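You operate a simulated robot arm through the tools that you are given. There is no shell and no other tool. Be economical: measure what you need, move in short steps, check, and stop when the job is done.

The job below is to be done with a simulated two-armed robot. You get a single attempt, and the scene is never put back.

Task
Try both beads on the studs with both ring gauges, then put each in the cell of its size.
Fine: a bead takes the size under the smallest ring that it passes; one that passes neither is 32 mm; lay the gauges back. Set down upright: bead ring gauge.

It is judged by the outcome, as a careful person would: the job done as asked, and still so three seconds after it is handed in. It fails if anything else is knocked over, pushed out of place, dropped, spilled or broken.

Robot
Two 7-joint arms with fingered hands on one trunk, on a base that drives. Base frame: it is fixed to the floor where the robot stands at the start and does not move with it; the origin is under the middle of the robot, x ahead of it, y to its left, z up; the surface under the hand at the start is at about z = 80. Units: cm, rad, N and s.
The left shoulder is at the start at [6.1, 18.2, 117.3], the right one opposite. With the tool pointing down near the work surface each hand reaches from about 10 to 82 cm from the robot's upright axis, wherever it stands, measured 20 degrees to its own side. Places, roughly: disc bead (3x3x2 cm) [60, 0, 80]; disc bead (4x4x2 cm) [30, 10, 80]; first stud [30, 20, 80]; grading tray [30, -10, 80]; second stud [30, 10, 80]. Payload 3.8 kg a hand.
The tool frame of a hand sits at the grasp point between the pads (the TCP): z along the fingers, y along the line on which they close. The tips reach 3 cm beyond it. The gripper opens to 10.4 cm. The gripper's body begins 3.5 cm behind the TCP. The gripper is a hand of 4 fingers: y runs from the thumb to the fingers, the wrist lies at [-1.7, -10.4, -17.8] in the tool frame.
Orientation is that of the tool frame in the base frame, as a unit quaternion [x, y, z, w]. With the fingers straight down and the wrist toward the robot, the tool's x, y and z point along [0, 1, 0], [1, 0, 0] and [0, 0, -1] of the base frame.

Tools
- The arms move only by the tool apply_moves. It takes "left_targets", "right_targets" or both (then of equal length, played together; a hand with none holds still); each is a list that holds one entry, the list of rows, each a list of 6 numbers: the shift along the tool's x, y, z in cm, then the turn, a rotation vector about the tool's x, y, z in rad. In form: [[[tx, ty, tz, ax, ay, az], ...]]. A call has 1 to 12 rows; each row shifts and turns the commanded pose from where the row before left it, along the tool's axes as they then stand. Each row takes 0.2 s and may step no farther than 5 cm and 0.15 rad from the row before; otherwise, the whole call is refused. Where a pose cannot be reached the arm comes as near as it can. A force on the tool above 90 N (or 10 N above the force at the start of the call, whichever is more), or a blocked arm, ends the call early, and 0.2 s more pass. In this call time passes only in rows, and 0.2 s behind the last. The reply holds the time, the measured pose of the TCP, the force on the tool along the base axes, the opening and the grip force, in the units named above and with some noise, with the torque about the TCP (base axes, N m) and any sound that the robot's microphone picked up.
- Cameras (640 x 400 px; columns grow to the right, rows downward): "scene" is now at [14.65, 1.09, 133.86]; the picture's right is [0.13, -0.99, 0.00], its down [-0.69, -0.09, -0.72] and it looks along [0.71, 0.09, -0.70] (base axes); focal length 214 px, centre (320, 200). "left" rides on the left gripper at [-6.6, -9, -12.5] in its tool frame; the picture's right is [-0.78, -0.30, 0.56], its down [0.57, -0.70, 0.43] and it looks along [0.27, 0.65, 0.71] (tool axes); focal length 275 px, centre (320, 200). "right" rides on the right gripper at [6.6, -9, -12.6] in its tool frame; the picture's right is [-0.78, 0.30, -0.56], its down [-0.57, -0.70, 0.42] and it looks along [-0.26, 0.65, 0.71] (tool axes); focal length 275 px, centre (320, 200). There is no depth. A picture from a camera that has moved, and an enlarged one, comes with that camera's place and axes in the base frame and with its lens.
- snapshot(camera): a new picture of that camera. It takes no simulated time.
- raise_lower(by): slides the trunk up (or, below 0, down) by that many cm; the arms and the scene camera ride with it, the base frame stays. It gives what a move gives, with no picture.
- drive_base(legs): drives the robot by 1 to 6 legs, each [ahead, left, turn to the left] in cm, cm and rad, along the robot's own axes; the way and the turn of a leg run together, so that a leg with both is an arc; at most 150 cm and 3.142 rad a leg. The arms and the cameras ride along, it lands a little off, and it stops where it bumps. It gives what a move gives.
- move_fingers(index, middle, ring, thumb_bend, thumb_turn, hand): sets how far each is bent, from 0 (flat) to 1 (curled in); at 0.3 the hand is open as for a grip, at 0.7 the pads meet at the TCP. One left out holds its place. A second passes; each finger stops where it meets its share of the squeeze, and holds until it gets a number again. It is the only way to open and close the hand. It gives what a move gives, with no picture; readings hold the bend of each and the force on the fingers (four entries, about 0 where the hand has none), thumb and palm. thumb_turn goes from beside the hand (0) to across from the fingers (1), as for a grip.
- head_to(pan, tilt): turns the head with the scene camera to pan (to the left, within 1.501 rad either way) and tilt (down, from -0.506 to 1.204), counted from straight ahead of the robot. It gives what a move gives.
- inspect(camera, box): a new picture of the part [left, top, right, bottom] of that camera's present view, enlarged. It takes no simulated time.
- close_job(): hands the job in; it is judged then, once.

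Work in short steps. Places have to be worked out from the pictures, the camera data and where the tool is seen: move nearer, look again, correct. Check each grasp and each placing, and mend what went wrong. You have 120 turns and 92 pictures in all, those below and enlarged ones among them. Open the grippers and draw the arms clear of the work before you hand the job in, unless the task says otherwise.

The tools are called after ">>>" by a JSON object that holds its "name" and its "arguments". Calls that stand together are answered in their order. apply_moves: Moves the arms, as the interface text tells. Its arguments: {"type":"object","properties":{"left_targets":{"type":"array","items":{"type":"array","items":{"type":"array","items":{"type":"number"}}}},"right_targets":{"type":"array","items":{"type":"array","items":{"type":"array","items":{"type":"number"}}}}},"required":[]} The other tools are called the same way: raise_lower (by) slides the trunk up or down; move_fingers (index, middle, ring, thumb_bend, thumb_turn, hand) moves the fingers one by one; drive_base (legs) drives the base; head_to (pan, tilt) turns the head that bears the scene camera; snapshot (camera) takes a picture; inspect (camera, box) takes an enlarged picture of a part of a camera's view; close_job () hands the job in.

At the start:

```text
t: 0.0
left_ee_pos: [49.5, 33.35, 109.12]
left_ee_rot: [0.707, 0.708, -0.001, -0.001]
left_contact_force: [-0.5, 0.8, 0.3]
left_torque: [0.02, -0.01, -0.04]
left_gripper_width: 10.35
left_grasp_force: 0.1
left_shape: jaw
left_bend: [0.3, 0.3, 0.3, 0.3, 0.97]
left_finger forces: [0.0, 0.0, 0.1, 0.0, 0.0, 0.0]
right_ee_pos: [57.04, -17.45, 111.65]
right_ee_rot: [0.707, 0.708, 0.0, -0.001]
right_contact_force: [0.4, 0.0, 0.2]
right_torque: [0.03, -0.01, -0.01]
right_gripper_width: 10.37
right_grasp_force: 0.1
right_shape: jaw
right_bend: [0.3, 0.3, 0.3, 0.3, 0.97]
right_finger forces: [0.0, 0.0, 0.0, 0.0, 0.0, 0.0]
trunk travel left (down, up): [-32.5, 43.1]
robot x, y, heading: [0.11, -0.09, 0.003]
head pan, tilt: [0.126, 0.771]
```

scene: 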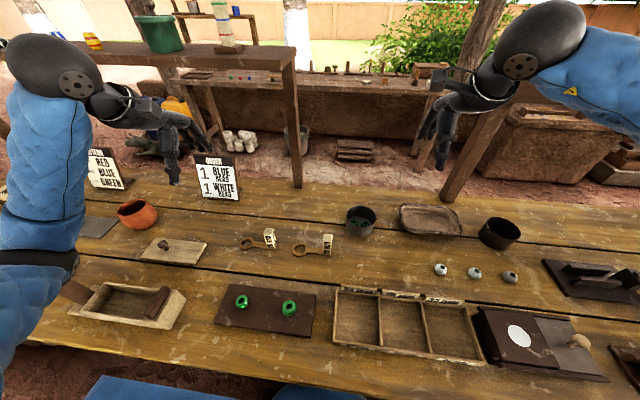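
right: 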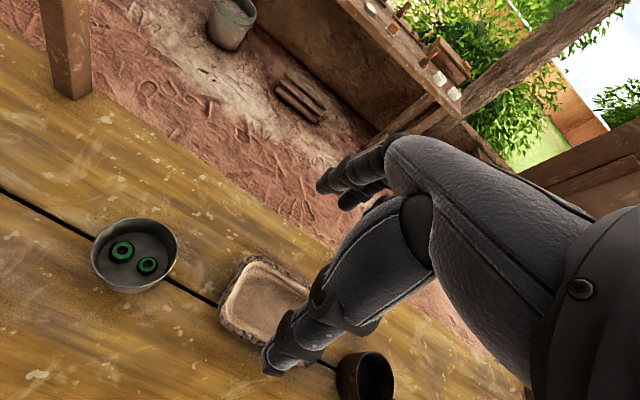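
left: 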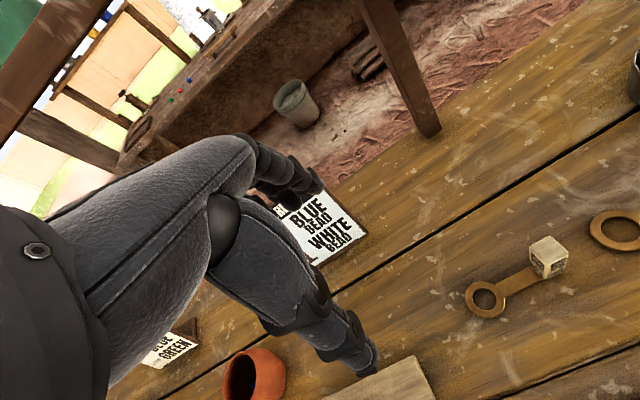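

The picture shows two green beads on studs on a dark board, two ring gauges with tags behind it, and a three-celled tray. I enlarge these to read labels and fix the positions.

>>> {"name": "inspect", "arguments": {"camera": "scene", "box": [200, 270, 340, 357]}}

>>> {"name": "inspect", "arguments": {"camera": "scene", "box": [220, 215, 350, 296]}}

>>> {"name": "inspect", "arguments": {"camera": "scene", "box": [320, 270, 500, 382]}}

```text
4.57 times, centred on (270, 314) of scene
camera zoom: at [14.65, 1.09, 133.86], right [0.13, -0.99, 0.0], down [-0.69, -0.09, -0.72], along [0.71, 0.09, -0.7], focal length 980 px, centre (549, -319)
```

zoom: 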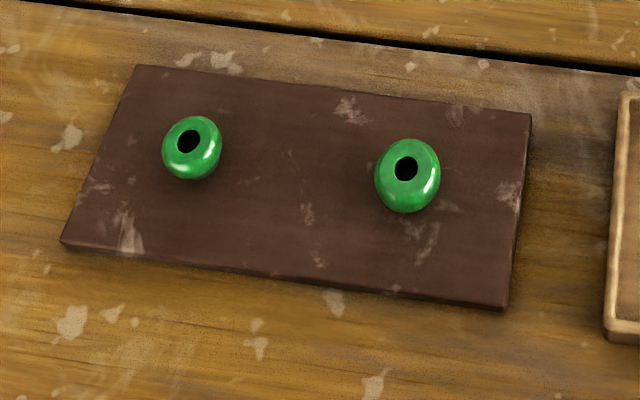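

```text
4.92 times, centred on (285, 256) of scene
camera zoom: at [14.65, 1.09, 133.86], right [0.13, -0.99, 0.0], down [-0.69, -0.09, -0.72], along [0.71, 0.09, -0.7], focal length 1056 px, centre (492, -73)
```

zoom: 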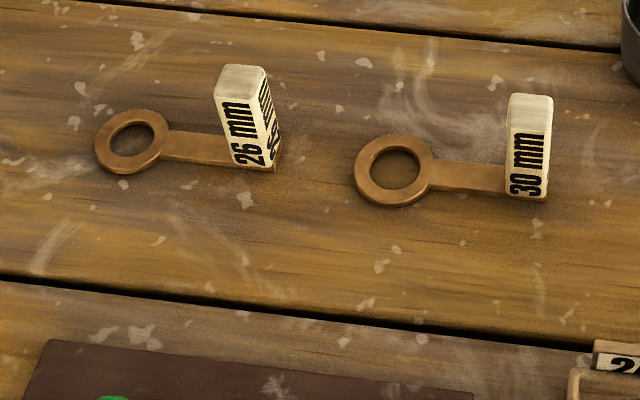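

```text
3.56 times, centred on (410, 326) of scene
camera zoom: at [14.65, 1.09, 133.86], right [0.13, -0.99, 0.0], down [-0.69, -0.09, -0.72], along [0.71, 0.09, -0.7], focal length 763 px, centre (0, -248)
```

zoom: 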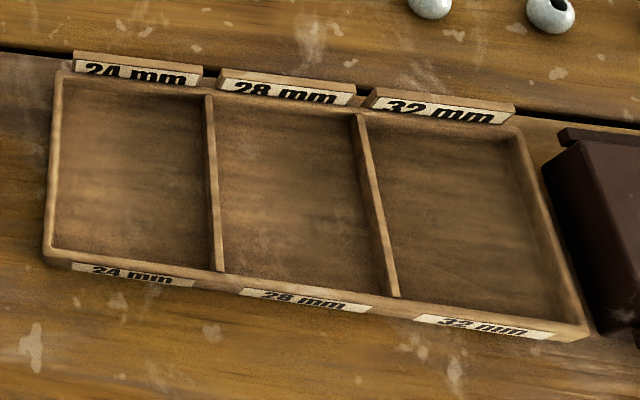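

The rings read 26 mm and 30 mm, and each gauge has a tall tag block I can grip. I zoom in tighter on each gauge and each bead to measure them.

>>> {"name": "inspect", "arguments": {"camera": "scene", "box": [236, 224, 284, 254]}}

>>> {"name": "inspect", "arguments": {"camera": "scene", "box": [288, 230, 336, 260]}}

>>> {"name": "inspect", "arguments": {"camera": "scene", "box": [224, 280, 304, 330]}}

```text
13.33 times, centred on (260, 239) of scene
camera zoom: at [14.65, 1.09, 133.86], right [0.13, -0.99, 0.0], down [-0.69, -0.09, -0.72], along [0.71, 0.09, -0.7], focal length 2860 px, centre (1120, -320)
```

zoom: 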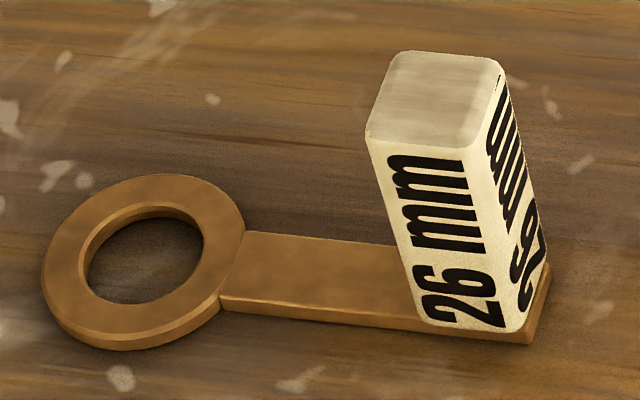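

```text
13.33 times, centred on (312, 245) of scene
camera zoom: at [14.65, 1.09, 133.86], right [0.13, -0.99, 0.0], down [-0.69, -0.09, -0.72], along [0.71, 0.09, -0.7], focal length 2860 px, centre (427, -400)
```

zoom: 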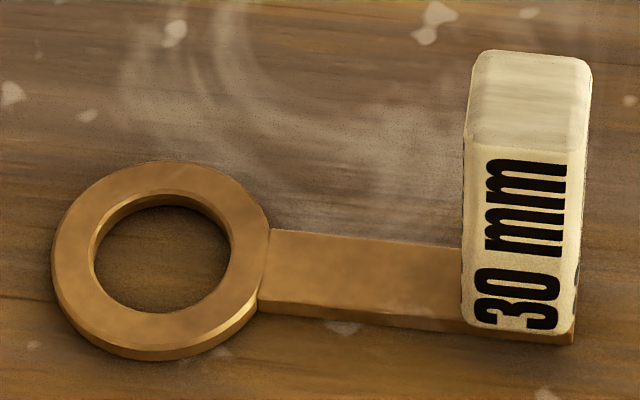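

```text
8.00 times, centred on (264, 305) of scene
camera zoom: at [14.65, 1.09, 133.86], right [0.13, -0.99, 0.0], down [-0.69, -0.09, -0.72], along [0.71, 0.09, -0.7], focal length 1716 px, centre (768, -640)
```

zoom: 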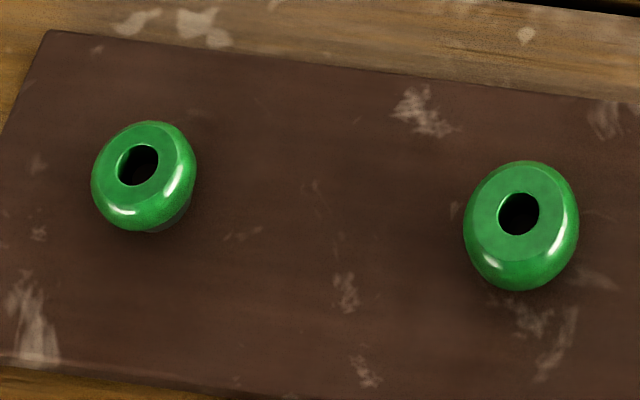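

I judge the 26 tag block at about (48.1, 19.3) with its top at z≈87, and the 30 block at about (48.3, 3.2). I bring the left hand over the 26 block, staying high.

>>> {"name": "apply_moves", "arguments": {"left_targets": [[[-3.5, -0.35, 2.8, 0, 0, 0], [-3.5, -0.35, 2.8, 0, 0, 0], [-3.5, -0.35, 2.8, 0, 0, 0], [-3.5, -0.35, 2.8, 0, 0, 0]]]}}

>>> {"name": "snapshot", "arguments": {"camera": "left"}}

>>> {"name": "inspect", "arguments": {"camera": "scene", "box": [200, 160, 360, 260]}}

```text
t: 1.0
left_ee_pos: [47.94, 19.36, 97.97]
left_ee_rot: [0.707, 0.707, 0.0, 0.0]
left_contact_force: [-0.1, -0.4, -0.7]
left_torque: [-0.01, 0.03, -0.02]
left_gripper_width: 10.37
left_grasp_force: 0.0
left_shape: jaw
left_bend: [0.3, 0.3, 0.3, 0.3, 0.97]
left_finger forces: [0.0, 0.1, 0.0, 0.1, 0.0, 0.0]
right_ee_pos: [57.11, -17.42, 111.74]
right_ee_rot: [0.707, 0.707, -0.001, 0.0]
right_contact_force: [0.1, -0.1, -0.4]
right_torque: [-0.05, -0.01, -0.01]
right_gripper_width: 10.39
right_grasp_force: 0.1
right_shape: jaw
right_bend: [0.3, 0.3, 0.3, 0.3, 0.97]
right_finger forces: [0.0, 0.0, 0.0, 0.0, 0.0, 0.1]
trunk travel left (down, up): [-32.5, 43.1]
robot x, y, heading: [-0.08, 0.38, 0.005]
head pan, tilt: [0.126, 0.771]
```

```text
82 pictures are left
camera left: at [39.1, 12.68, 110.62], right [-0.3, -0.78, -0.56], down [-0.7, 0.57, -0.42], along [0.65, 0.27, -0.71], focal length 275 px, centre (320, 200)
```

left: 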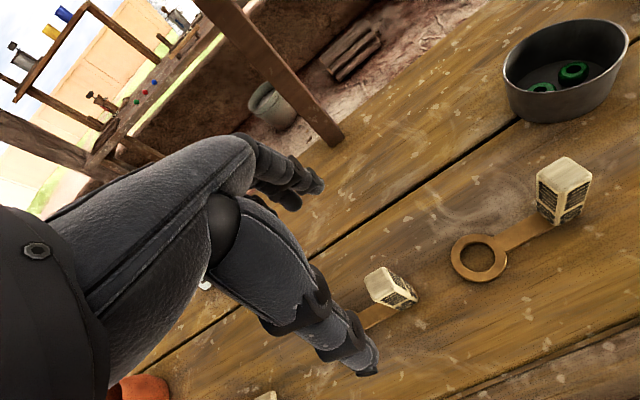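

```text
4.00 times, centred on (280, 210) of scene
camera zoom: at [14.67, 1.04, 133.86], right [0.13, -0.99, 0.0], down [-0.69, -0.09, -0.72], along [0.71, 0.09, -0.7], focal length 858 px, centre (480, 160)
```

zoom: 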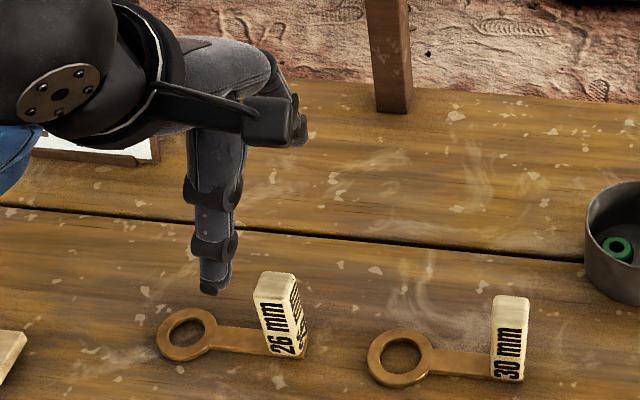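

Both views agree that the 26 block lies under the TCP at about (48, 19.2). I lower the hand so its pads straddle the block's top, then look.

>>> {"name": "apply_moves", "arguments": {"left_targets": [[[0, 0.1, 4.0, 0, 0, 0], [0, 0, 4.0, 0, 0, 0], [0, 0, 3.0, 0, 0, 0], [0, 0, 1.2, 0, 0, 0]]]}}

>>> {"name": "inspect", "arguments": {"camera": "scene", "box": [200, 180, 328, 260]}}

```text
t: 2.0
left_ee_pos: [48.15, 19.2, 85.64]
left_ee_rot: [0.707, 0.707, -0.001, 0.0]
left_contact_force: [0.9, -0.3, 0.0]
left_torque: [0.0, 0.02, -0.01]
left_gripper_width: 10.38
left_grasp_force: 0.1
left_shape: jaw
left_bend: [0.3, 0.3, 0.3, 0.3, 0.97]
left_finger forces: [0.0, 0.1, 0.1, 0.0, 0.1, 0.0]
right_ee_pos: [56.83, -17.55, 111.58]
right_ee_rot: [0.707, 0.707, -0.001, 0.0]
right_contact_force: [0.2, -0.6, 0.3]
right_torque: [0.04, 0.01, -0.07]
right_gripper_width: 10.37
right_grasp_force: 0.1
right_shape: jaw
right_bend: [0.3, 0.3, 0.3, 0.3, 0.97]
right_finger forces: [0.0, 0.0, 0.0, 0.0, 0.0, 0.0]
trunk travel left (down, up): [-32.5, 43.1]
robot x, y, heading: [0.17, 0.23, -0.002]
head pan, tilt: [0.126, 0.771]
```

```text
5.00 times, centred on (264, 220) of scene
camera zoom: at [14.61, 1.08, 133.86], right [0.13, -0.99, 0.0], down [-0.69, -0.09, -0.72], along [0.71, 0.09, -0.7], focal length 1072 px, centre (600, 100)
```

zoom: 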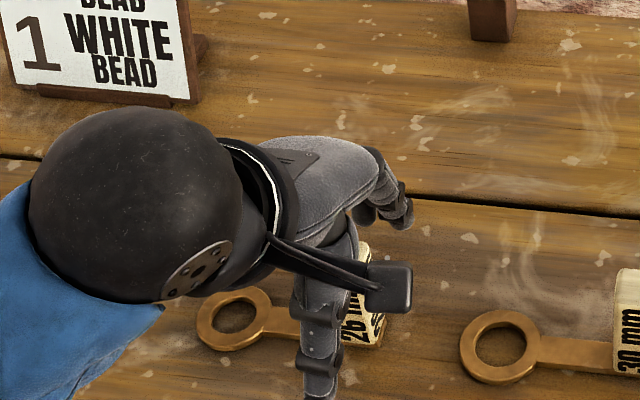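

The hand straddles the block with no contact force. I close the fingers and thumb on it.

>>> {"name": "move_fingers", "arguments": {"hand": "left", "index": 0.7, "middle": 0.7, "ring": 0.7, "thumb_bend": 0.7}}

>>> {"name": "inspect", "arguments": {"camera": "scene", "box": [200, 180, 328, 260]}}

>>> {"name": "snapshot", "arguments": {"camera": "left"}}

```text
t: 3.0
left_ee_pos: [48.08, 19.43, 85.77]
left_ee_rot: [0.707, 0.707, -0.001, -0.001]
left_contact_force: [0.3, 0.3, -1.5]
left_torque: [0.0, 0.0, -0.01]
left_gripper_width: 2.11
left_grasp_force: 8.5
left_shape: fingers
left_bend: [0.64, 0.66, 0.7, 0.62, 0.96]
left_finger forces: [4.6, 3.7, 0.0, 0.0, 8.2, 0.0]
right_ee_pos: [57.04, -17.44, 111.69]
right_ee_rot: [0.707, 0.707, 0.0, 0.001]
right_contact_force: [1.1, -0.4, 0.2]
right_torque: [-0.02, 0.01, 0.01]
right_gripper_width: 10.39
right_grasp_force: 0.1
right_shape: jaw
right_bend: [0.3, 0.3, 0.3, 0.3, 0.97]
right_finger forces: [0.0, 0.0, 0.1, 0.0, 0.1, 0.0]
trunk travel left (down, up): [-32.5, 43.1]
robot x, y, heading: [-0.06, 0.02, -0.004]
head pan, tilt: [0.126, 0.771]
```

```text
5.00 times, centred on (264, 220) of scene
camera zoom: at [14.66, 1.09, 133.86], right [0.13, -0.99, 0.0], down [-0.69, -0.09, -0.72], along [0.71, 0.09, -0.7], focal length 1072 px, centre (600, 100)
```

zoom: 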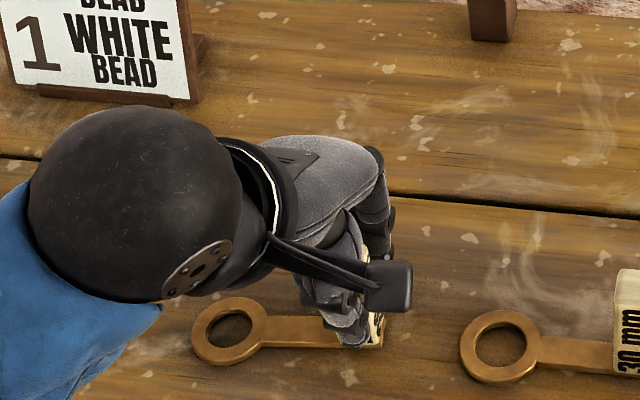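

```text
78 pictures are left
camera left: at [39.27, 12.78, 98.36], right [-0.3, -0.78, -0.56], down [-0.7, 0.57, -0.42], along [0.65, 0.27, -0.71], focal length 275 px, centre (320, 200)
```

left: 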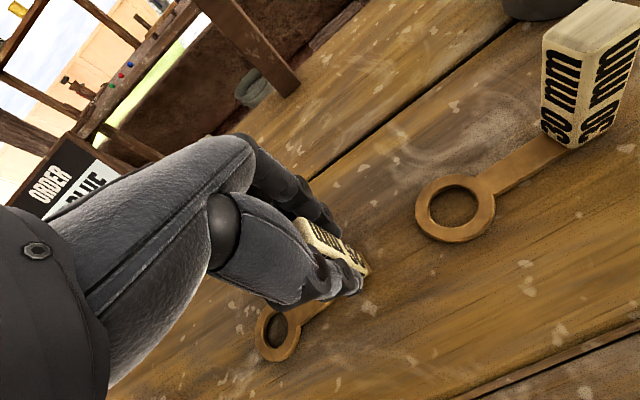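

The gauge is gripped by index, middle and thumb at 8.5 N. I lift it 8 cm and yaw the hand counterclockwise, so the ring points toward the robot, in plain view and clear of the other bead.

>>> {"name": "apply_moves", "arguments": {"left_targets": [[[0, 0, -2, 0, 0, 0], [0, 0, -3, 0, 0, 0], [0, 0, -4, 0, 0, 0], [0, 0, 0, 0, 0, -0.15], [0, 0, 0, 0, 0, -0.15], [0, 0, 0, 0, 0, -0.15], [0, 0, 0, 0, 0, -0.15], [0, 0, 0, 0, 0, -0.15], [0, 0, 0, 0, 0, -0.15]]]}}

>>> {"name": "inspect", "arguments": {"camera": "scene", "box": [180, 160, 340, 260]}}

```text
t: 5.0
left_ee_pos: [48.12, 19.3, 94.62]
left_ee_rot: [0.328, 0.945, 0.001, -0.001]
left_contact_force: [-0.7, 0.2, -0.7]
left_torque: [-0.01, 0.0, -0.01]
left_gripper_width: 2.1
left_grasp_force: 7.6
left_shape: fingers
left_bend: [0.64, 0.66, 0.7, 0.62, 0.96]
left_finger forces: [4.4, 3.4, 0.1, 0.0, 8.0, 0.0]
right_ee_pos: [56.99, -17.45, 111.65]
right_ee_rot: [0.707, 0.707, -0.001, 0.0]
right_contact_force: [-0.3, 0.4, -0.7]
right_torque: [0.02, -0.02, 0.01]
right_gripper_width: 10.4
right_grasp_force: 0.0
right_shape: jaw
right_bend: [0.3, 0.3, 0.3, 0.3, 0.97]
right_finger forces: [0.1, 0.0, 0.1, 0.1, 0.0, 0.1]
trunk travel left (down, up): [-32.5, 43.1]
robot x, y, heading: [0.14, -0.08, 0.004]
head pan, tilt: [0.126, 0.771]
```

```text
4.00 times, centred on (260, 210) of scene
camera zoom: at [14.67, 1.07, 133.85], right [0.13, -0.99, 0.0], down [-0.69, -0.09, -0.72], along [0.71, 0.09, -0.7], focal length 858 px, centre (560, 160)
```

zoom: 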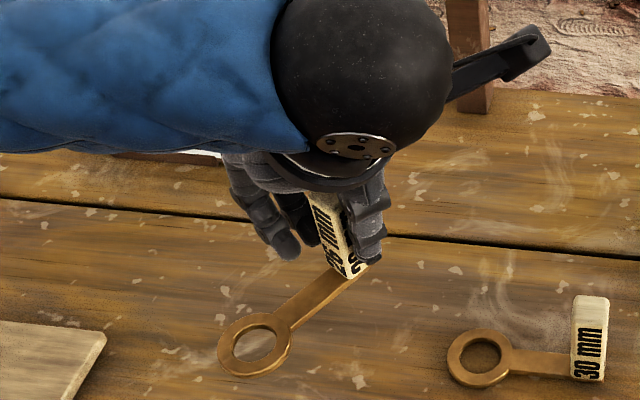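

The gauge hangs level, with its ring centre about (-6.7, +3.6) from the TCP. I bring the ring above the left bead at about (31.1, 21.2), leaving a few centimetres of height.

>>> {"name": "apply_moves", "arguments": {"left_targets": [[[2.37, -2.59, 0, 0, 0, 0], [2.37, -2.59, 0, 0, 0, 0], [2.37, -2.59, 0, 0, 0, 0], [0, 0, 2, 0, 0, 0]]]}}

>>> {"name": "inspect", "arguments": {"camera": "scene", "box": [200, 260, 320, 335]}}

>>> {"name": "snapshot", "arguments": {"camera": "left"}}

```text
t: 6.0
left_ee_pos: [37.58, 17.67, 92.73]
left_ee_rot: [0.329, 0.944, -0.001, 0.0]
left_contact_force: [0.1, 0.0, -1.3]
left_torque: [0.01, 0.01, 0.01]
left_gripper_width: 2.08
left_grasp_force: 7.7
left_shape: fingers
left_bend: [0.64, 0.67, 0.7, 0.63, 0.96]
left_finger forces: [4.6, 3.4, 0.0, 0.0, 7.9, 0.0]
right_ee_pos: [57.05, -17.39, 111.55]
right_ee_rot: [0.707, 0.707, -0.001, -0.001]
right_contact_force: [-0.6, -0.2, -0.6]
right_torque: [0.02, 0.01, -0.01]
right_gripper_width: 10.39
right_grasp_force: 0.1
right_shape: jaw
right_bend: [0.3, 0.3, 0.3, 0.3, 0.97]
right_finger forces: [0.0, 0.1, 0.0, 0.0, 0.0, 0.1]
trunk travel left (down, up): [-32.5, 43.1]
robot x, y, heading: [-0.12, -0.36, 0.002]
head pan, tilt: [0.126, 0.771]
```

```text
5.33 times, centred on (260, 298) of scene
camera zoom: at [14.72, 1.15, 133.84], right [0.13, -0.99, 0.0], down [-0.69, -0.09, -0.72], along [0.71, 0.09, -0.7], focal length 1144 px, centre (640, -320)
```

zoom: 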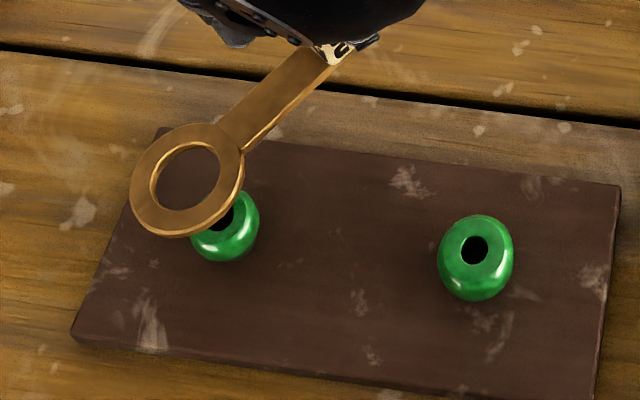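

```text
75 pictures are left
camera left: at [37.4, 6.65, 105.37], right [0.42, -0.71, -0.56], down [-0.89, -0.19, -0.42], along [0.19, 0.67, -0.71], focal length 275 px, centre (320, 200)
```

left: 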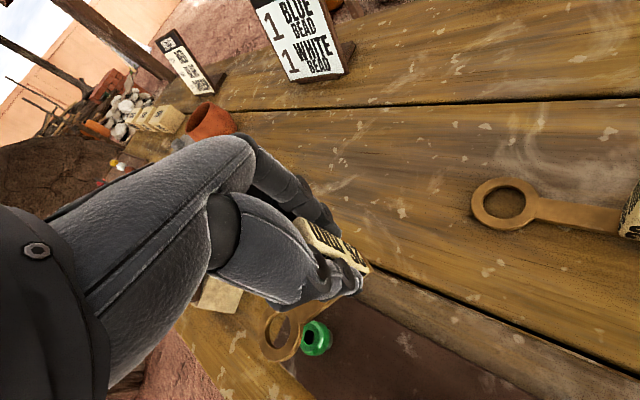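

The ring is near the left bead in both views. I zoom the wrist camera on ring and bead to triangulate them.

>>> {"name": "inspect", "arguments": {"camera": "left", "box": [250, 300, 346, 360]}}

>>> {"name": "inspect", "arguments": {"camera": "scene", "box": [220, 280, 268, 310]}}

```text
6.67 times, centred on (298, 330) of left
camera zoom: at [37.4, 6.65, 105.37], right [0.42, -0.71, -0.56], down [-0.89, -0.19, -0.42], along [0.19, 0.67, -0.71], focal length 1835 px, centre (467, -667)
```

zoom: 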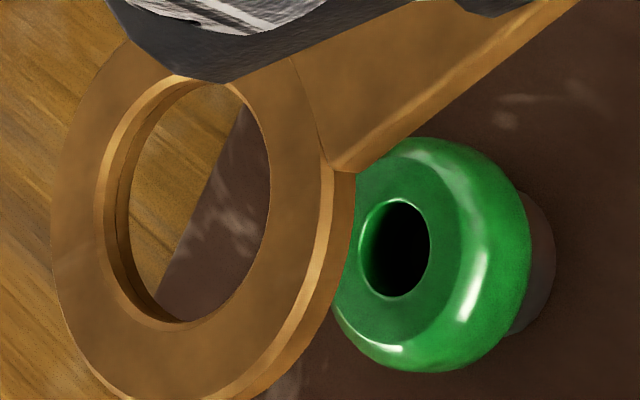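

```text
13.33 times, centred on (244, 295) of scene
camera zoom: at [14.72, 1.15, 133.84], right [0.13, -0.99, 0.0], down [-0.69, -0.09, -0.72], along [0.71, 0.09, -0.7], focal length 2860 px, centre (1333, -1067)
```

zoom: 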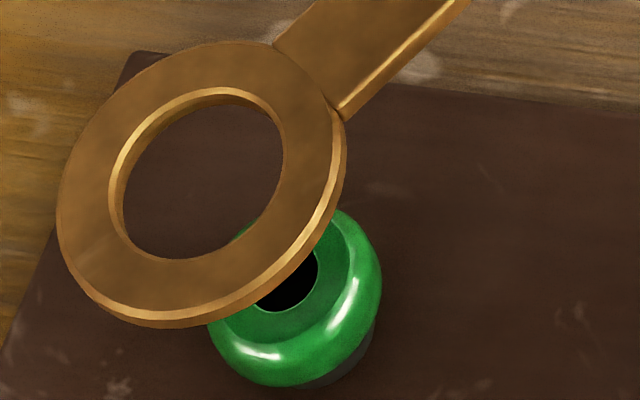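

Triangulation puts the ring's hole at (31.04, 21.40, 87.7) and the bead's hole at (31.0, 20.94, 83.9). I shift by about half a centimetre, lower 2 cm and check again.

>>> {"name": "apply_moves", "arguments": {"left_targets": [[[-0.255, -0.385, 0, 0, 0, 0], [0, 0, 1, 0, 0, 0], [0, 0, 1.0, 0, 0, 0]]]}}

>>> {"name": "inspect", "arguments": {"camera": "left", "box": [250, 300, 346, 360]}}

>>> {"name": "inspect", "arguments": {"camera": "scene", "box": [220, 280, 268, 310]}}

```text
t: 6.8
left_ee_pos: [37.72, 17.23, 90.76]
left_ee_rot: [0.329, 0.944, -0.001, -0.001]
left_contact_force: [0.2, 0.6, -0.6]
left_torque: [-0.01, 0.01, 0.03]
left_gripper_width: 2.1
left_grasp_force: 7.8
left_shape: fingers
left_bend: [0.64, 0.67, 0.7, 0.63, 0.96]
left_finger forces: [4.6, 3.5, 0.0, 0.0, 8.0, 0.0]
right_ee_pos: [56.98, -17.38, 111.6]
right_ee_rot: [0.706, 0.708, -0.001, 0.0]
right_contact_force: [-0.6, 0.5, -0.3]
right_torque: [0.0, 0.04, -0.02]
right_gripper_width: 10.37
right_grasp_force: 0.0
right_shape: jaw
right_bend: [0.3, 0.3, 0.3, 0.3, 0.97]
right_finger forces: [0.1, 0.0, 0.0, 0.0, 0.0, 0.0]
trunk travel left (down, up): [-32.5, 43.1]
robot x, y, heading: [0.02, -0.1, -0.002]
head pan, tilt: [0.126, 0.771]
```

```text
6.67 times, centred on (298, 330) of left
camera zoom: at [37.36, 6.13, 103.38], right [0.42, -0.71, -0.56], down [-0.88, -0.19, -0.42], along [0.19, 0.67, -0.71], focal length 1835 px, centre (467, -667)
```

zoom: 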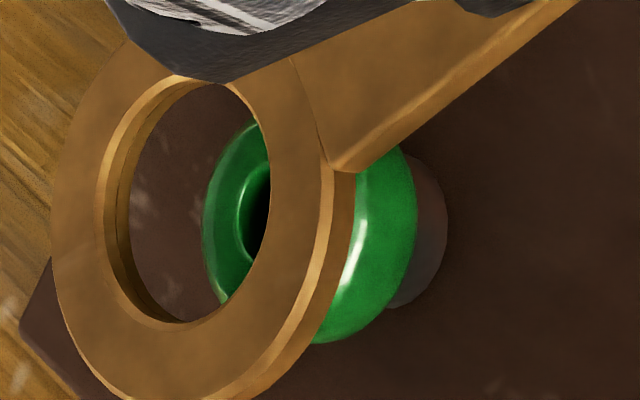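

```text
13.33 times, centred on (244, 295) of scene
camera zoom: at [14.67, 1.09, 133.85], right [0.13, -0.99, 0.0], down [-0.69, -0.09, -0.72], along [0.71, 0.09, -0.7], focal length 2860 px, centre (1333, -1067)
```

zoom: 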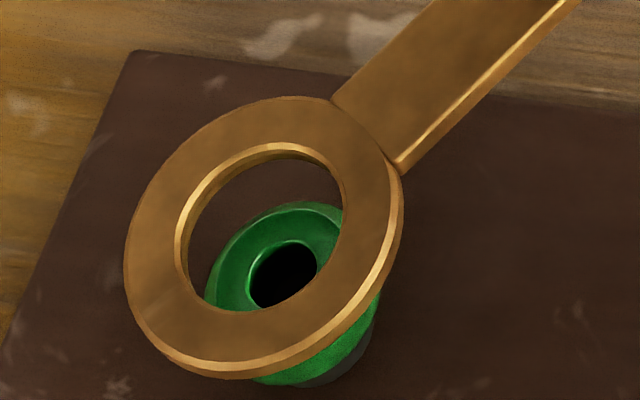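

The ring (31.06, 20.87) and the bead (31.03, 20.95) agree to within 1 mm, with about 1.2 cm of gap. I lower in small steps and watch the force.

>>> {"name": "apply_moves", "arguments": {"left_targets": [[[0.03, 0.04, 0.5, 0, 0, 0], [0, 0, 0.4, 0, 0, 0], [0, 0, 0.3, 0, 0, 0], [0, 0, 0.2, 0, 0, 0]]]}}

>>> {"name": "inspect", "arguments": {"camera": "scene", "box": [220, 280, 268, 310]}}

>>> {"name": "inspect", "arguments": {"camera": "left", "box": [250, 300, 346, 360]}}

```text
t: 7.8
left_ee_pos: [37.77, 17.26, 89.31]
left_ee_rot: [0.329, 0.944, 0.0, -0.001]
left_contact_force: [0.3, -0.2, -0.5]
left_torque: [0.0, -0.01, -0.02]
left_gripper_width: 2.05
left_grasp_force: 8.1
left_shape: fingers
left_bend: [0.64, 0.67, 0.7, 0.63, 0.96]
left_finger forces: [4.6, 3.4, 0.0, 0.0, 8.1, 0.1]
right_ee_pos: [57.0, -17.32, 111.66]
right_ee_rot: [0.707, 0.707, 0.001, 0.001]
right_contact_force: [-0.6, 0.1, 0.3]
right_torque: [0.02, -0.02, -0.01]
right_gripper_width: 10.37
right_grasp_force: 0.0
right_shape: jaw
right_bend: [0.3, 0.3, 0.3, 0.3, 0.97]
right_finger forces: [0.0, 0.0, 0.1, 0.0, 0.0, 0.1]
trunk travel left (down, up): [-32.5, 43.1]
robot x, y, heading: [0.25, 0.04, 0.003]
head pan, tilt: [0.126, 0.771]
```

```text
13.33 times, centred on (244, 295) of scene
camera zoom: at [14.65, 1.09, 133.86], right [0.13, -0.99, 0.0], down [-0.69, -0.09, -0.72], along [0.71, 0.09, -0.7], focal length 2860 px, centre (1333, -1067)
```

zoom: 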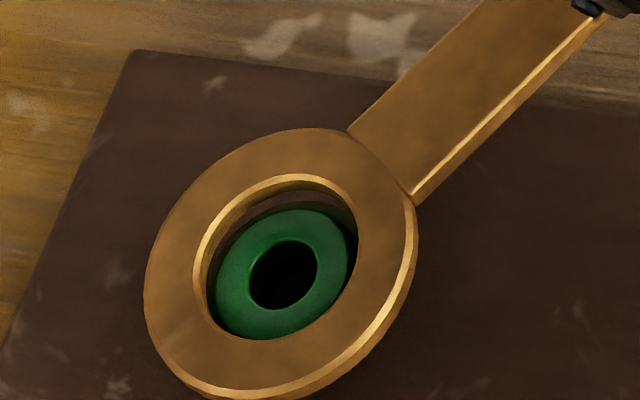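

```text
6.67 times, centred on (298, 330) of left
camera zoom: at [37.4, 6.17, 101.98], right [0.42, -0.71, -0.56], down [-0.88, -0.19, -0.42], along [0.19, 0.67, -0.71], focal length 1835 px, centre (467, -667)
```

zoom: 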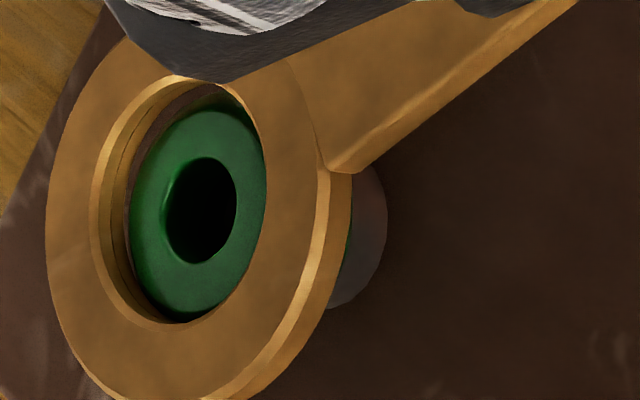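

The bead's flat top now shows centred inside the 26 ring. I lower further in small steps.

>>> {"name": "apply_moves", "arguments": {"left_targets": [[[0, 0, 0.2, 0, 0, 0], [0, 0, 0.2, 0, 0, 0], [0, 0, 0.1, 0, 0, 0]]]}}

>>> {"name": "inspect", "arguments": {"camera": "scene", "box": [220, 280, 268, 310]}}

```text
t: 8.6
left_ee_pos: [37.77, 17.29, 88.87]
left_ee_rot: [0.329, 0.944, 0.0, -0.001]
left_contact_force: [-0.1, -0.5, 0.2]
left_torque: [0.02, 0.05, -0.02]
left_gripper_width: 2.06
left_grasp_force: 8.3
left_shape: fingers
left_bend: [0.64, 0.67, 0.7, 0.63, 0.96]
left_finger forces: [4.5, 3.6, 0.0, 0.0, 8.1, 0.1]
right_ee_pos: [57.0, -17.53, 111.7]
right_ee_rot: [0.707, 0.707, 0.0, 0.0]
right_contact_force: [0.4, 0.4, 0.5]
right_torque: [0.02, 0.0, 0.03]
right_gripper_width: 10.34
right_grasp_force: 0.0
right_shape: jaw
right_bend: [0.3, 0.3, 0.3, 0.3, 0.97]
right_finger forces: [0.0, 0.0, 0.0, 0.0, 0.0, 0.0]
trunk travel left (down, up): [-32.5, 43.1]
robot x, y, heading: [0.24, -0.08, -0.001]
head pan, tilt: [0.126, 0.771]
```

```text
13.33 times, centred on (244, 295) of scene
camera zoom: at [14.66, 1.08, 133.86], right [0.13, -0.99, 0.0], down [-0.69, -0.09, -0.72], along [0.71, 0.09, -0.7], focal length 2860 px, centre (1333, -1067)
```

zoom: 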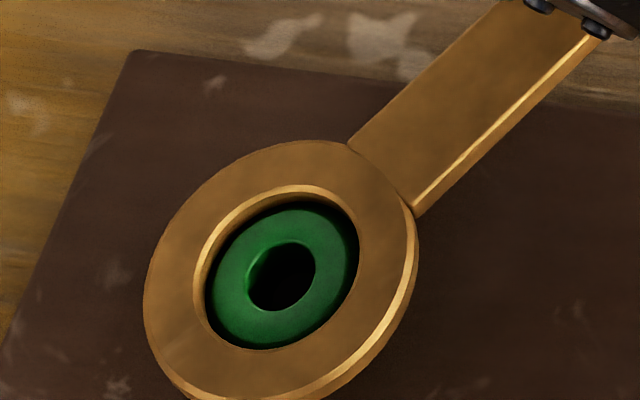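

A faint torque suggests first contact. I press 0.3 cm more.

>>> {"name": "apply_moves", "arguments": {"left_targets": [[[0, 0, 0.15, 0, 0, 0], [0, 0, 0.15, 0, 0, 0]]]}}

>>> {"name": "inspect", "arguments": {"camera": "scene", "box": [220, 280, 268, 310]}}

>>> {"name": "inspect", "arguments": {"camera": "left", "box": [250, 300, 346, 360]}}

```text
t: 9.2
left_ee_pos: [37.75, 17.1, 88.59]
left_ee_rot: [0.329, 0.944, -0.001, 0.001]
left_contact_force: [0.6, -0.6, 0.4]
left_torque: [0.02, 0.01, 0.01]
left_gripper_width: 2.11
left_grasp_force: 7.8
left_shape: fingers
left_bend: [0.64, 0.67, 0.7, 0.63, 0.96]
left_finger forces: [4.2, 4.1, 0.0, 0.1, 8.2, 0.0]
right_ee_pos: [57.0, -17.46, 111.59]
right_ee_rot: [0.707, 0.707, 0.0, 0.0]
right_contact_force: [0.8, -0.4, 0.9]
right_torque: [0.0, 0.01, -0.01]
right_gripper_width: 10.36
right_grasp_force: 0.1
right_shape: jaw
right_bend: [0.3, 0.3, 0.3, 0.3, 0.97]
right_finger forces: [0.0, 0.0, 0.0, 0.0, 0.1, 0.1]
trunk travel left (down, up): [-32.5, 43.1]
robot x, y, heading: [-0.05, -0.25, 0.002]
head pan, tilt: [0.126, 0.771]
```

```text
13.33 times, centred on (244, 295) of scene
camera zoom: at [14.66, 1.08, 133.86], right [0.13, -0.99, 0.0], down [-0.69, -0.09, -0.72], along [0.71, 0.09, -0.7], focal length 2860 px, centre (1333, -1067)
```

zoom: 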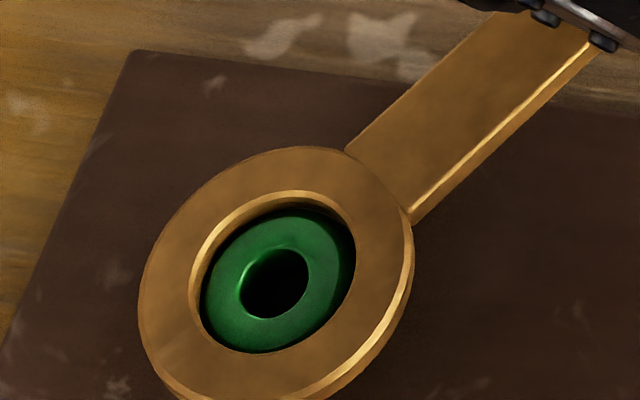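

```text
6.67 times, centred on (298, 330) of left
camera zoom: at [37.4, 6.16, 101.2], right [0.42, -0.71, -0.56], down [-0.88, -0.19, -0.42], along [0.19, 0.67, -0.71], focal length 1835 px, centre (467, -667)
```

zoom: 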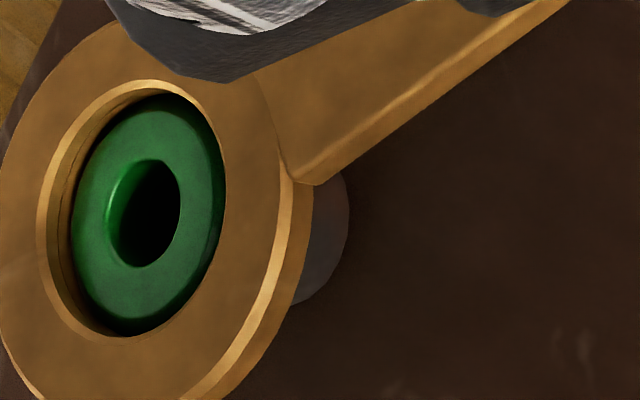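

The ring has stopped on the bead's shoulder: it nudged bead and gauge slightly instead of dropping, so the left bead does not pass 26. I lift clear and check that the bead still sits on its stud.

>>> {"name": "apply_moves", "arguments": {"left_targets": [[[0, 0, -0.5, 0, 0, 0], [0, 0, -2, 0, 0, 0], [0, 0, -3, 0, 0, 0]]]}}

>>> {"name": "inspect", "arguments": {"camera": "scene", "box": [200, 255, 328, 335]}}

>>> {"name": "inspect", "arguments": {"camera": "left", "box": [230, 270, 390, 370]}}

```text
t: 10.0
left_ee_pos: [37.62, 17.22, 94.1]
left_ee_rot: [0.33, 0.944, -0.001, 0.0]
left_contact_force: [-0.3, -0.9, -0.6]
left_torque: [-0.03, -0.02, -0.04]
left_gripper_width: 2.11
left_grasp_force: 8.0
left_shape: fingers
left_bend: [0.64, 0.67, 0.7, 0.63, 0.96]
left_finger forces: [4.6, 3.4, 0.1, 0.0, 8.1, 0.1]
right_ee_pos: [56.93, -17.43, 111.71]
right_ee_rot: [0.707, 0.707, 0.0, -0.001]
right_contact_force: [-0.4, 0.1, 1.0]
right_torque: [0.02, 0.01, -0.02]
right_gripper_width: 10.38
right_grasp_force: 0.1
right_shape: jaw
right_bend: [0.3, 0.3, 0.3, 0.3, 0.97]
right_finger forces: [0.0, 0.0, 0.0, 0.1, 0.1, 0.1]
trunk travel left (down, up): [-32.5, 43.1]
robot x, y, heading: [0.14, -0.1, 0.0]
head pan, tilt: [0.126, 0.771]
```

```text
5.00 times, centred on (264, 295) of scene
camera zoom: at [14.62, 1.07, 133.86], right [0.13, -0.99, 0.0], down [-0.69, -0.09, -0.72], along [0.71, 0.09, -0.7], focal length 1072 px, centre (600, -275)
```

zoom: 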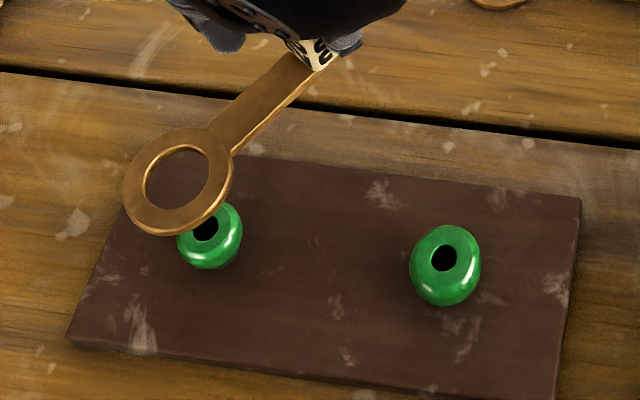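

```text
4.00 times, centred on (310, 320) of left
camera zoom: at [37.4, 6.14, 106.73], right [0.42, -0.71, -0.56], down [-0.88, -0.19, -0.42], along [0.2, 0.67, -0.71], focal length 1101 px, centre (360, -280)
```

zoom: 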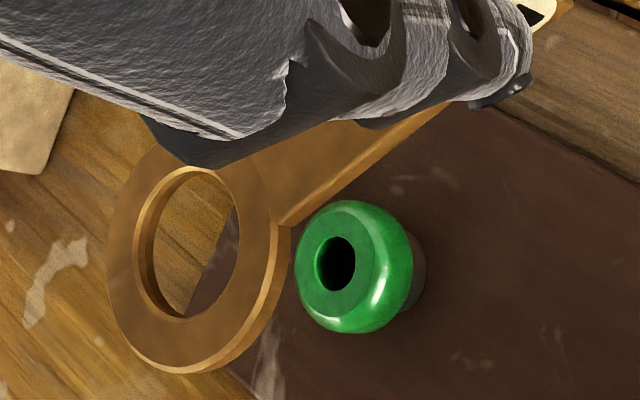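

The left bead still sits on its stud and the gauge has hardly shifted. I carry the 26 ring over to the right bead at about (31.1, 10.0).

>>> {"name": "apply_moves", "arguments": {"left_targets": [[[-2.28, -2.92, 0, 0, 0, 0], [-2.28, -2.92, 0, 0, 0, 0], [-2.28, -2.92, 0, 0, 0, 0], [0, 0, 1.5, 0, 0, 0], [0, 0, 1.5, 0, 0, 0]]]}}

>>> {"name": "inspect", "arguments": {"camera": "scene", "box": [260, 285, 308, 315]}}

>>> {"name": "inspect", "arguments": {"camera": "left", "box": [250, 300, 346, 360]}}

```text
t: 11.2
left_ee_pos: [37.81, 6.01, 91.11]
left_ee_rot: [0.328, 0.945, 0.001, -0.001]
left_contact_force: [0.8, -1.2, -1.3]
left_torque: [0.02, -0.01, -0.01]
left_gripper_width: 2.07
left_grasp_force: 8.3
left_shape: fingers
left_bend: [0.64, 0.67, 0.7, 0.63, 0.96]
left_finger forces: [4.6, 3.4, 0.0, 0.1, 8.1, 0.1]
right_ee_pos: [57.0, -17.38, 111.69]
right_ee_rot: [0.707, 0.707, 0.0, 0.0]
right_contact_force: [0.5, -0.4, 0.5]
right_torque: [0.03, 0.02, -0.01]
right_gripper_width: 10.37
right_grasp_force: 0.2
right_shape: jaw
right_bend: [0.3, 0.3, 0.3, 0.3, 0.97]
right_finger forces: [0.0, 0.0, 0.0, 0.0, 0.1, 0.0]
trunk travel left (down, up): [-32.5, 43.1]
robot x, y, heading: [-0.22, 0.07, 0.001]
head pan, tilt: [0.126, 0.771]
```

```text
13.33 times, centred on (284, 300) of scene
camera zoom: at [14.67, 1.03, 133.85], right [0.13, -0.99, 0.0], down [-0.69, -0.09, -0.72], along [0.71, 0.09, -0.7], focal length 2860 px, centre (800, -1133)
```

zoom: 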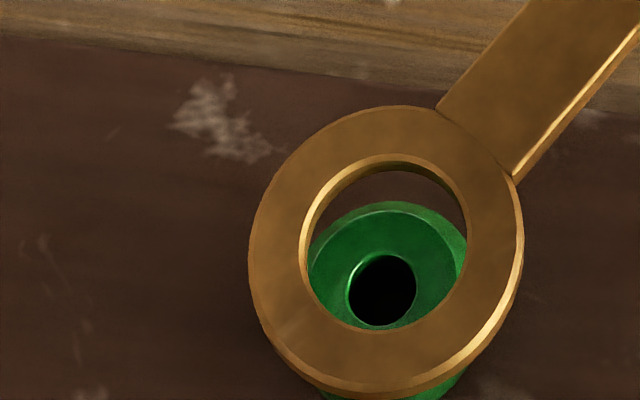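

```text
6.67 times, centred on (298, 330) of left
camera zoom: at [37.37, -5.01, 103.69], right [0.42, -0.71, -0.56], down [-0.89, -0.19, -0.42], along [0.19, 0.67, -0.71], focal length 1835 px, centre (467, -667)
```

zoom: 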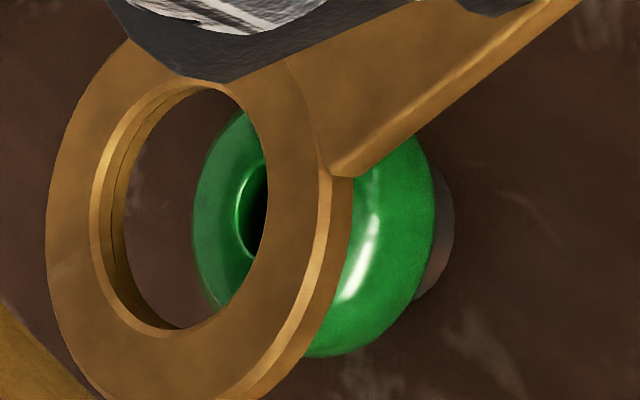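

The right bead's hole triangulates to (30.96, 9.93, 84.3) and the ring to (30.97, 9.68, 86.2). I shift 0.25 cm to the left and lower.

>>> {"name": "apply_moves", "arguments": {"left_targets": [[[0.155, 0.196, 0.4, 0, 0, 0], [0, 0, 0.5, 0, 0, 0], [0, 0, 0.4, 0, 0, 0], [0, 0, 0.2, 0, 0, 0], [0, 0, 0.15, 0, 0, 0]]]}}

>>> {"name": "inspect", "arguments": {"camera": "scene", "box": [260, 285, 308, 315]}}

```text
t: 12.4
left_ee_pos: [37.58, 6.3, 89.5]
left_ee_rot: [0.328, 0.945, 0.0, 0.0]
left_contact_force: [0.5, -0.4, -0.3]
left_torque: [-0.02, 0.02, 0.0]
left_gripper_width: 2.1
left_grasp_force: 8.3
left_shape: fingers
left_bend: [0.64, 0.67, 0.7, 0.63, 0.96]
left_finger forces: [4.6, 3.4, 0.0, 0.0, 8.1, 0.0]
right_ee_pos: [57.08, -17.37, 111.61]
right_ee_rot: [0.707, 0.707, 0.0, 0.0]
right_contact_force: [0.8, 0.3, 0.0]
right_torque: [-0.01, -0.02, -0.02]
right_gripper_width: 10.37
right_grasp_force: 0.0
right_shape: jaw
right_bend: [0.3, 0.3, 0.3, 0.3, 0.97]
right_finger forces: [0.0, 0.0, 0.0, 0.0, 0.1, 0.0]
trunk travel left (down, up): [-32.5, 43.1]
robot x, y, heading: [0.02, -0.03, -0.006]
head pan, tilt: [0.126, 0.771]
```

```text
13.33 times, centred on (284, 300) of scene
camera zoom: at [14.66, 1.08, 133.86], right [0.13, -0.99, 0.0], down [-0.69, -0.09, -0.72], along [0.71, 0.09, -0.7], focal length 2860 px, centre (800, -1133)
```

zoom: 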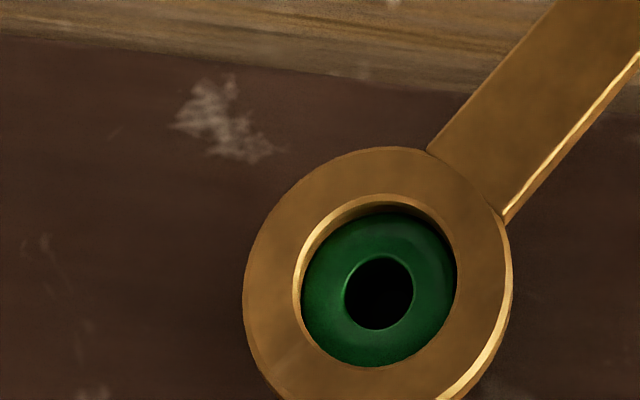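

The bead's top already fills the 26 ring. I lower 0.3 cm more to touch it.

>>> {"name": "apply_moves", "arguments": {"left_targets": [[[0, 0, 0.15, 0, 0, 0], [0, 0, 0.15, 0, 0, 0]]]}}

>>> {"name": "inspect", "arguments": {"camera": "scene", "box": [260, 285, 308, 315]}}

>>> {"name": "inspect", "arguments": {"camera": "left", "box": [250, 300, 346, 360]}}

```text
t: 13.0
left_ee_pos: [37.74, 6.33, 89.12]
left_ee_rot: [0.329, 0.944, 0.0, 0.0]
left_contact_force: [2.2, -1.1, 0.7]
left_torque: [-0.02, -0.03, 0.0]
left_gripper_width: 2.08
left_grasp_force: 7.7
left_shape: fingers
left_bend: [0.64, 0.67, 0.7, 0.63, 0.96]
left_finger forces: [4.6, 3.9, 0.0, 0.0, 8.3, 0.0]
right_ee_pos: [57.09, -17.45, 111.7]
right_ee_rot: [0.707, 0.707, -0.001, 0.0]
right_contact_force: [0.1, 0.2, -0.3]
right_torque: [0.04, 0.01, 0.02]
right_gripper_width: 10.39
right_grasp_force: 0.0
right_shape: jaw
right_bend: [0.3, 0.3, 0.3, 0.3, 0.97]
right_finger forces: [0.1, 0.0, 0.1, 0.0, 0.0, 0.0]
trunk travel left (down, up): [-32.5, 43.1]
robot x, y, heading: [0.08, 0.21, 0.004]
head pan, tilt: [0.126, 0.771]
```

```text
13.33 times, centred on (284, 300) of scene
camera zoom: at [14.68, 1.06, 133.86], right [0.13, -0.99, 0.0], down [-0.69, -0.09, -0.72], along [0.71, 0.09, -0.7], focal length 2860 px, centre (800, -1133)
```

zoom: 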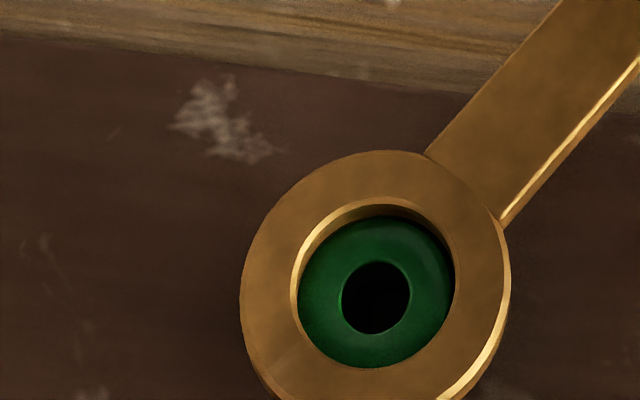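

```text
6.67 times, centred on (298, 330) of left
camera zoom: at [37.35, -4.73, 101.73], right [0.42, -0.71, -0.56], down [-0.88, -0.19, -0.42], along [0.19, 0.67, -0.71], focal length 1835 px, centre (467, -667)
```

zoom: 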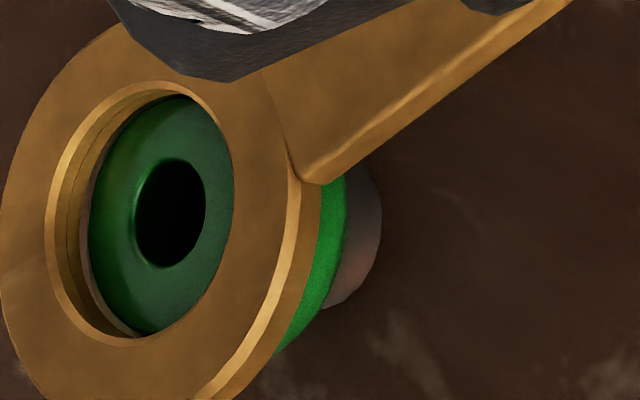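

The 26 ring rests on top of the right bead and does not pass it. I lift, carry the 26 gauge back over its old place and turn it to its old heading.

>>> {"name": "apply_moves", "arguments": {"left_targets": [[[0, 0, -1.5, 0, 0, 0], [0, 0, -3.5, 0, 0, 0], [0, 4.18, 0, 0, 0, 0], [0, 4.18, 0, 0, 0, 0], [0, 4.18, 0, 0, 0, 0], [0, 4.16, 0, 0, 0, 0]]]}}

>>> {"name": "apply_moves", "arguments": {"left_targets": [[[0, 0, 0, 0, 0, 0.147], [0, 0, 0, 0, 0, 0.147], [0, 0, 0, 0, 0, 0.147], [0, 0, 0, 0, 0, 0.147], [0, 0, 0, 0, 0, 0.147], [0, 0, 0, 0, 0, 0.147], [0, 0, 0, 0, 0, 0.147]]]}}

>>> {"name": "inspect", "arguments": {"camera": "scene", "box": [190, 170, 350, 270]}}

```text
t: 14.4
left_ee_pos: [47.97, 19.5, 94.21]
left_ee_rot: [0.329, 0.944, -0.001, -0.001]
left_contact_force: [0.4, 0.4, -0.3]
left_torque: [-0.02, 0.0, 0.01]
left_gripper_width: 2.08
left_grasp_force: 8.0
left_shape: fingers
left_bend: [0.64, 0.67, 0.7, 0.63, 0.96]
left_finger forces: [4.6, 3.2, 0.0, 0.1, 7.9, 0.0]
right_ee_pos: [57.01, -17.4, 111.58]
right_ee_rot: [0.707, 0.707, 0.0, 0.0]
right_contact_force: [0.0, 0.2, -0.4]
right_torque: [-0.02, 0.01, -0.01]
right_gripper_width: 10.37
right_grasp_force: 0.2
right_shape: jaw
right_bend: [0.3, 0.3, 0.3, 0.3, 0.97]
right_finger forces: [0.0, 0.0, 0.0, 0.1, 0.1, 0.1]
trunk travel left (down, up): [-32.5, 43.1]
robot x, y, heading: [0.02, 0.15, 0.004]
head pan, tilt: [0.126, 0.771]
```

```text
t: 16.0
left_ee_pos: [47.92, 19.48, 94.09]
left_ee_rot: [0.752, 0.659, -0.001, 0.001]
left_contact_force: [0.4, -0.3, -1.2]
left_torque: [-0.01, -0.03, 0.0]
left_gripper_width: 2.09
left_grasp_force: 7.6
left_shape: fingers
left_bend: [0.64, 0.67, 0.7, 0.63, 0.96]
left_finger forces: [4.5, 3.2, 0.0, 0.1, 7.7, 0.0]
right_ee_pos: [57.09, -17.39, 111.61]
right_ee_rot: [0.707, 0.707, -0.001, 0.0]
right_contact_force: [0.2, 0.2, -0.5]
right_torque: [-0.02, -0.01, 0.01]
right_gripper_width: 10.35
right_grasp_force: 0.1
right_shape: jaw
right_bend: [0.3, 0.3, 0.3, 0.3, 0.97]
right_finger forces: [0.0, 0.0, 0.0, 0.0, 0.0, 0.1]
trunk travel left (down, up): [-32.5, 43.1]
robot x, y, heading: [-0.01, 0.15, 0.004]
head pan, tilt: [0.126, 0.771]
```

```text
4.00 times, centred on (270, 220) of scene
camera zoom: at [14.65, 1.11, 133.86], right [0.13, -0.99, 0.0], down [-0.69, -0.09, -0.72], along [0.71, 0.09, -0.7], focal length 858 px, centre (520, 120)
```

zoom: 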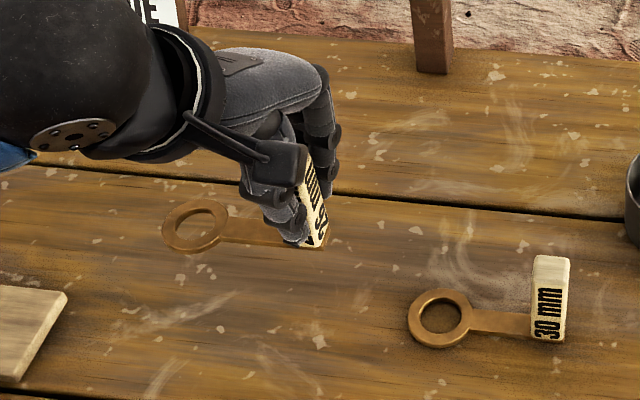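

The gauge is over its old place and heading. I lower it to about 0.3 cm above the table, then creep down.

>>> {"name": "apply_moves", "arguments": {"left_targets": [[[0, 0, 3, 0, 0, 0], [0, 0, 3, 0, 0, 0], [0, 0, 1.5, 0, 0, 0], [0, 0, 0.5, 0, 0, 0], [0, 0, 0.3, 0, 0, 0]]]}}

>>> {"name": "inspect", "arguments": {"camera": "scene", "box": [210, 200, 306, 260]}}

```text
t: 17.2
left_ee_pos: [47.99, 19.44, 85.8]
left_ee_rot: [0.751, 0.661, 0.0, -0.001]
left_contact_force: [0.3, 0.0, -0.7]
left_torque: [0.02, 0.03, 0.03]
left_gripper_width: 2.07
left_grasp_force: 7.5
left_shape: fingers
left_bend: [0.64, 0.67, 0.7, 0.63, 0.96]
left_finger forces: [4.5, 3.2, 0.1, 0.0, 7.7, 0.1]
right_ee_pos: [57.03, -17.33, 111.71]
right_ee_rot: [0.706, 0.708, 0.0, 0.001]
right_contact_force: [-0.4, -0.7, 0.2]
right_torque: [0.01, 0.04, 0.0]
right_gripper_width: 10.35
right_grasp_force: 0.1
right_shape: jaw
right_bend: [0.3, 0.3, 0.3, 0.3, 0.97]
right_finger forces: [0.1, 0.1, 0.0, 0.0, 0.0, 0.1]
trunk travel left (down, up): [-32.5, 43.1]
robot x, y, heading: [0.08, 0.03, -0.002]
head pan, tilt: [0.126, 0.771]
```

```text
6.67 times, centred on (258, 230) of scene
camera zoom: at [14.65, 1.09, 133.86], right [0.13, -0.99, 0.0], down [-0.69, -0.09, -0.72], along [0.71, 0.09, -0.7], focal length 1430 px, centre (733, 0)
```

zoom: 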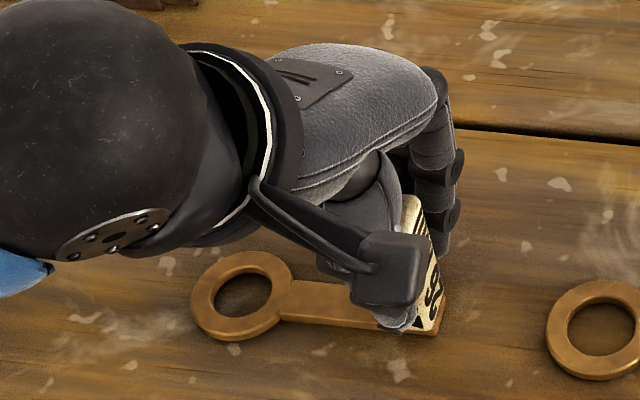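

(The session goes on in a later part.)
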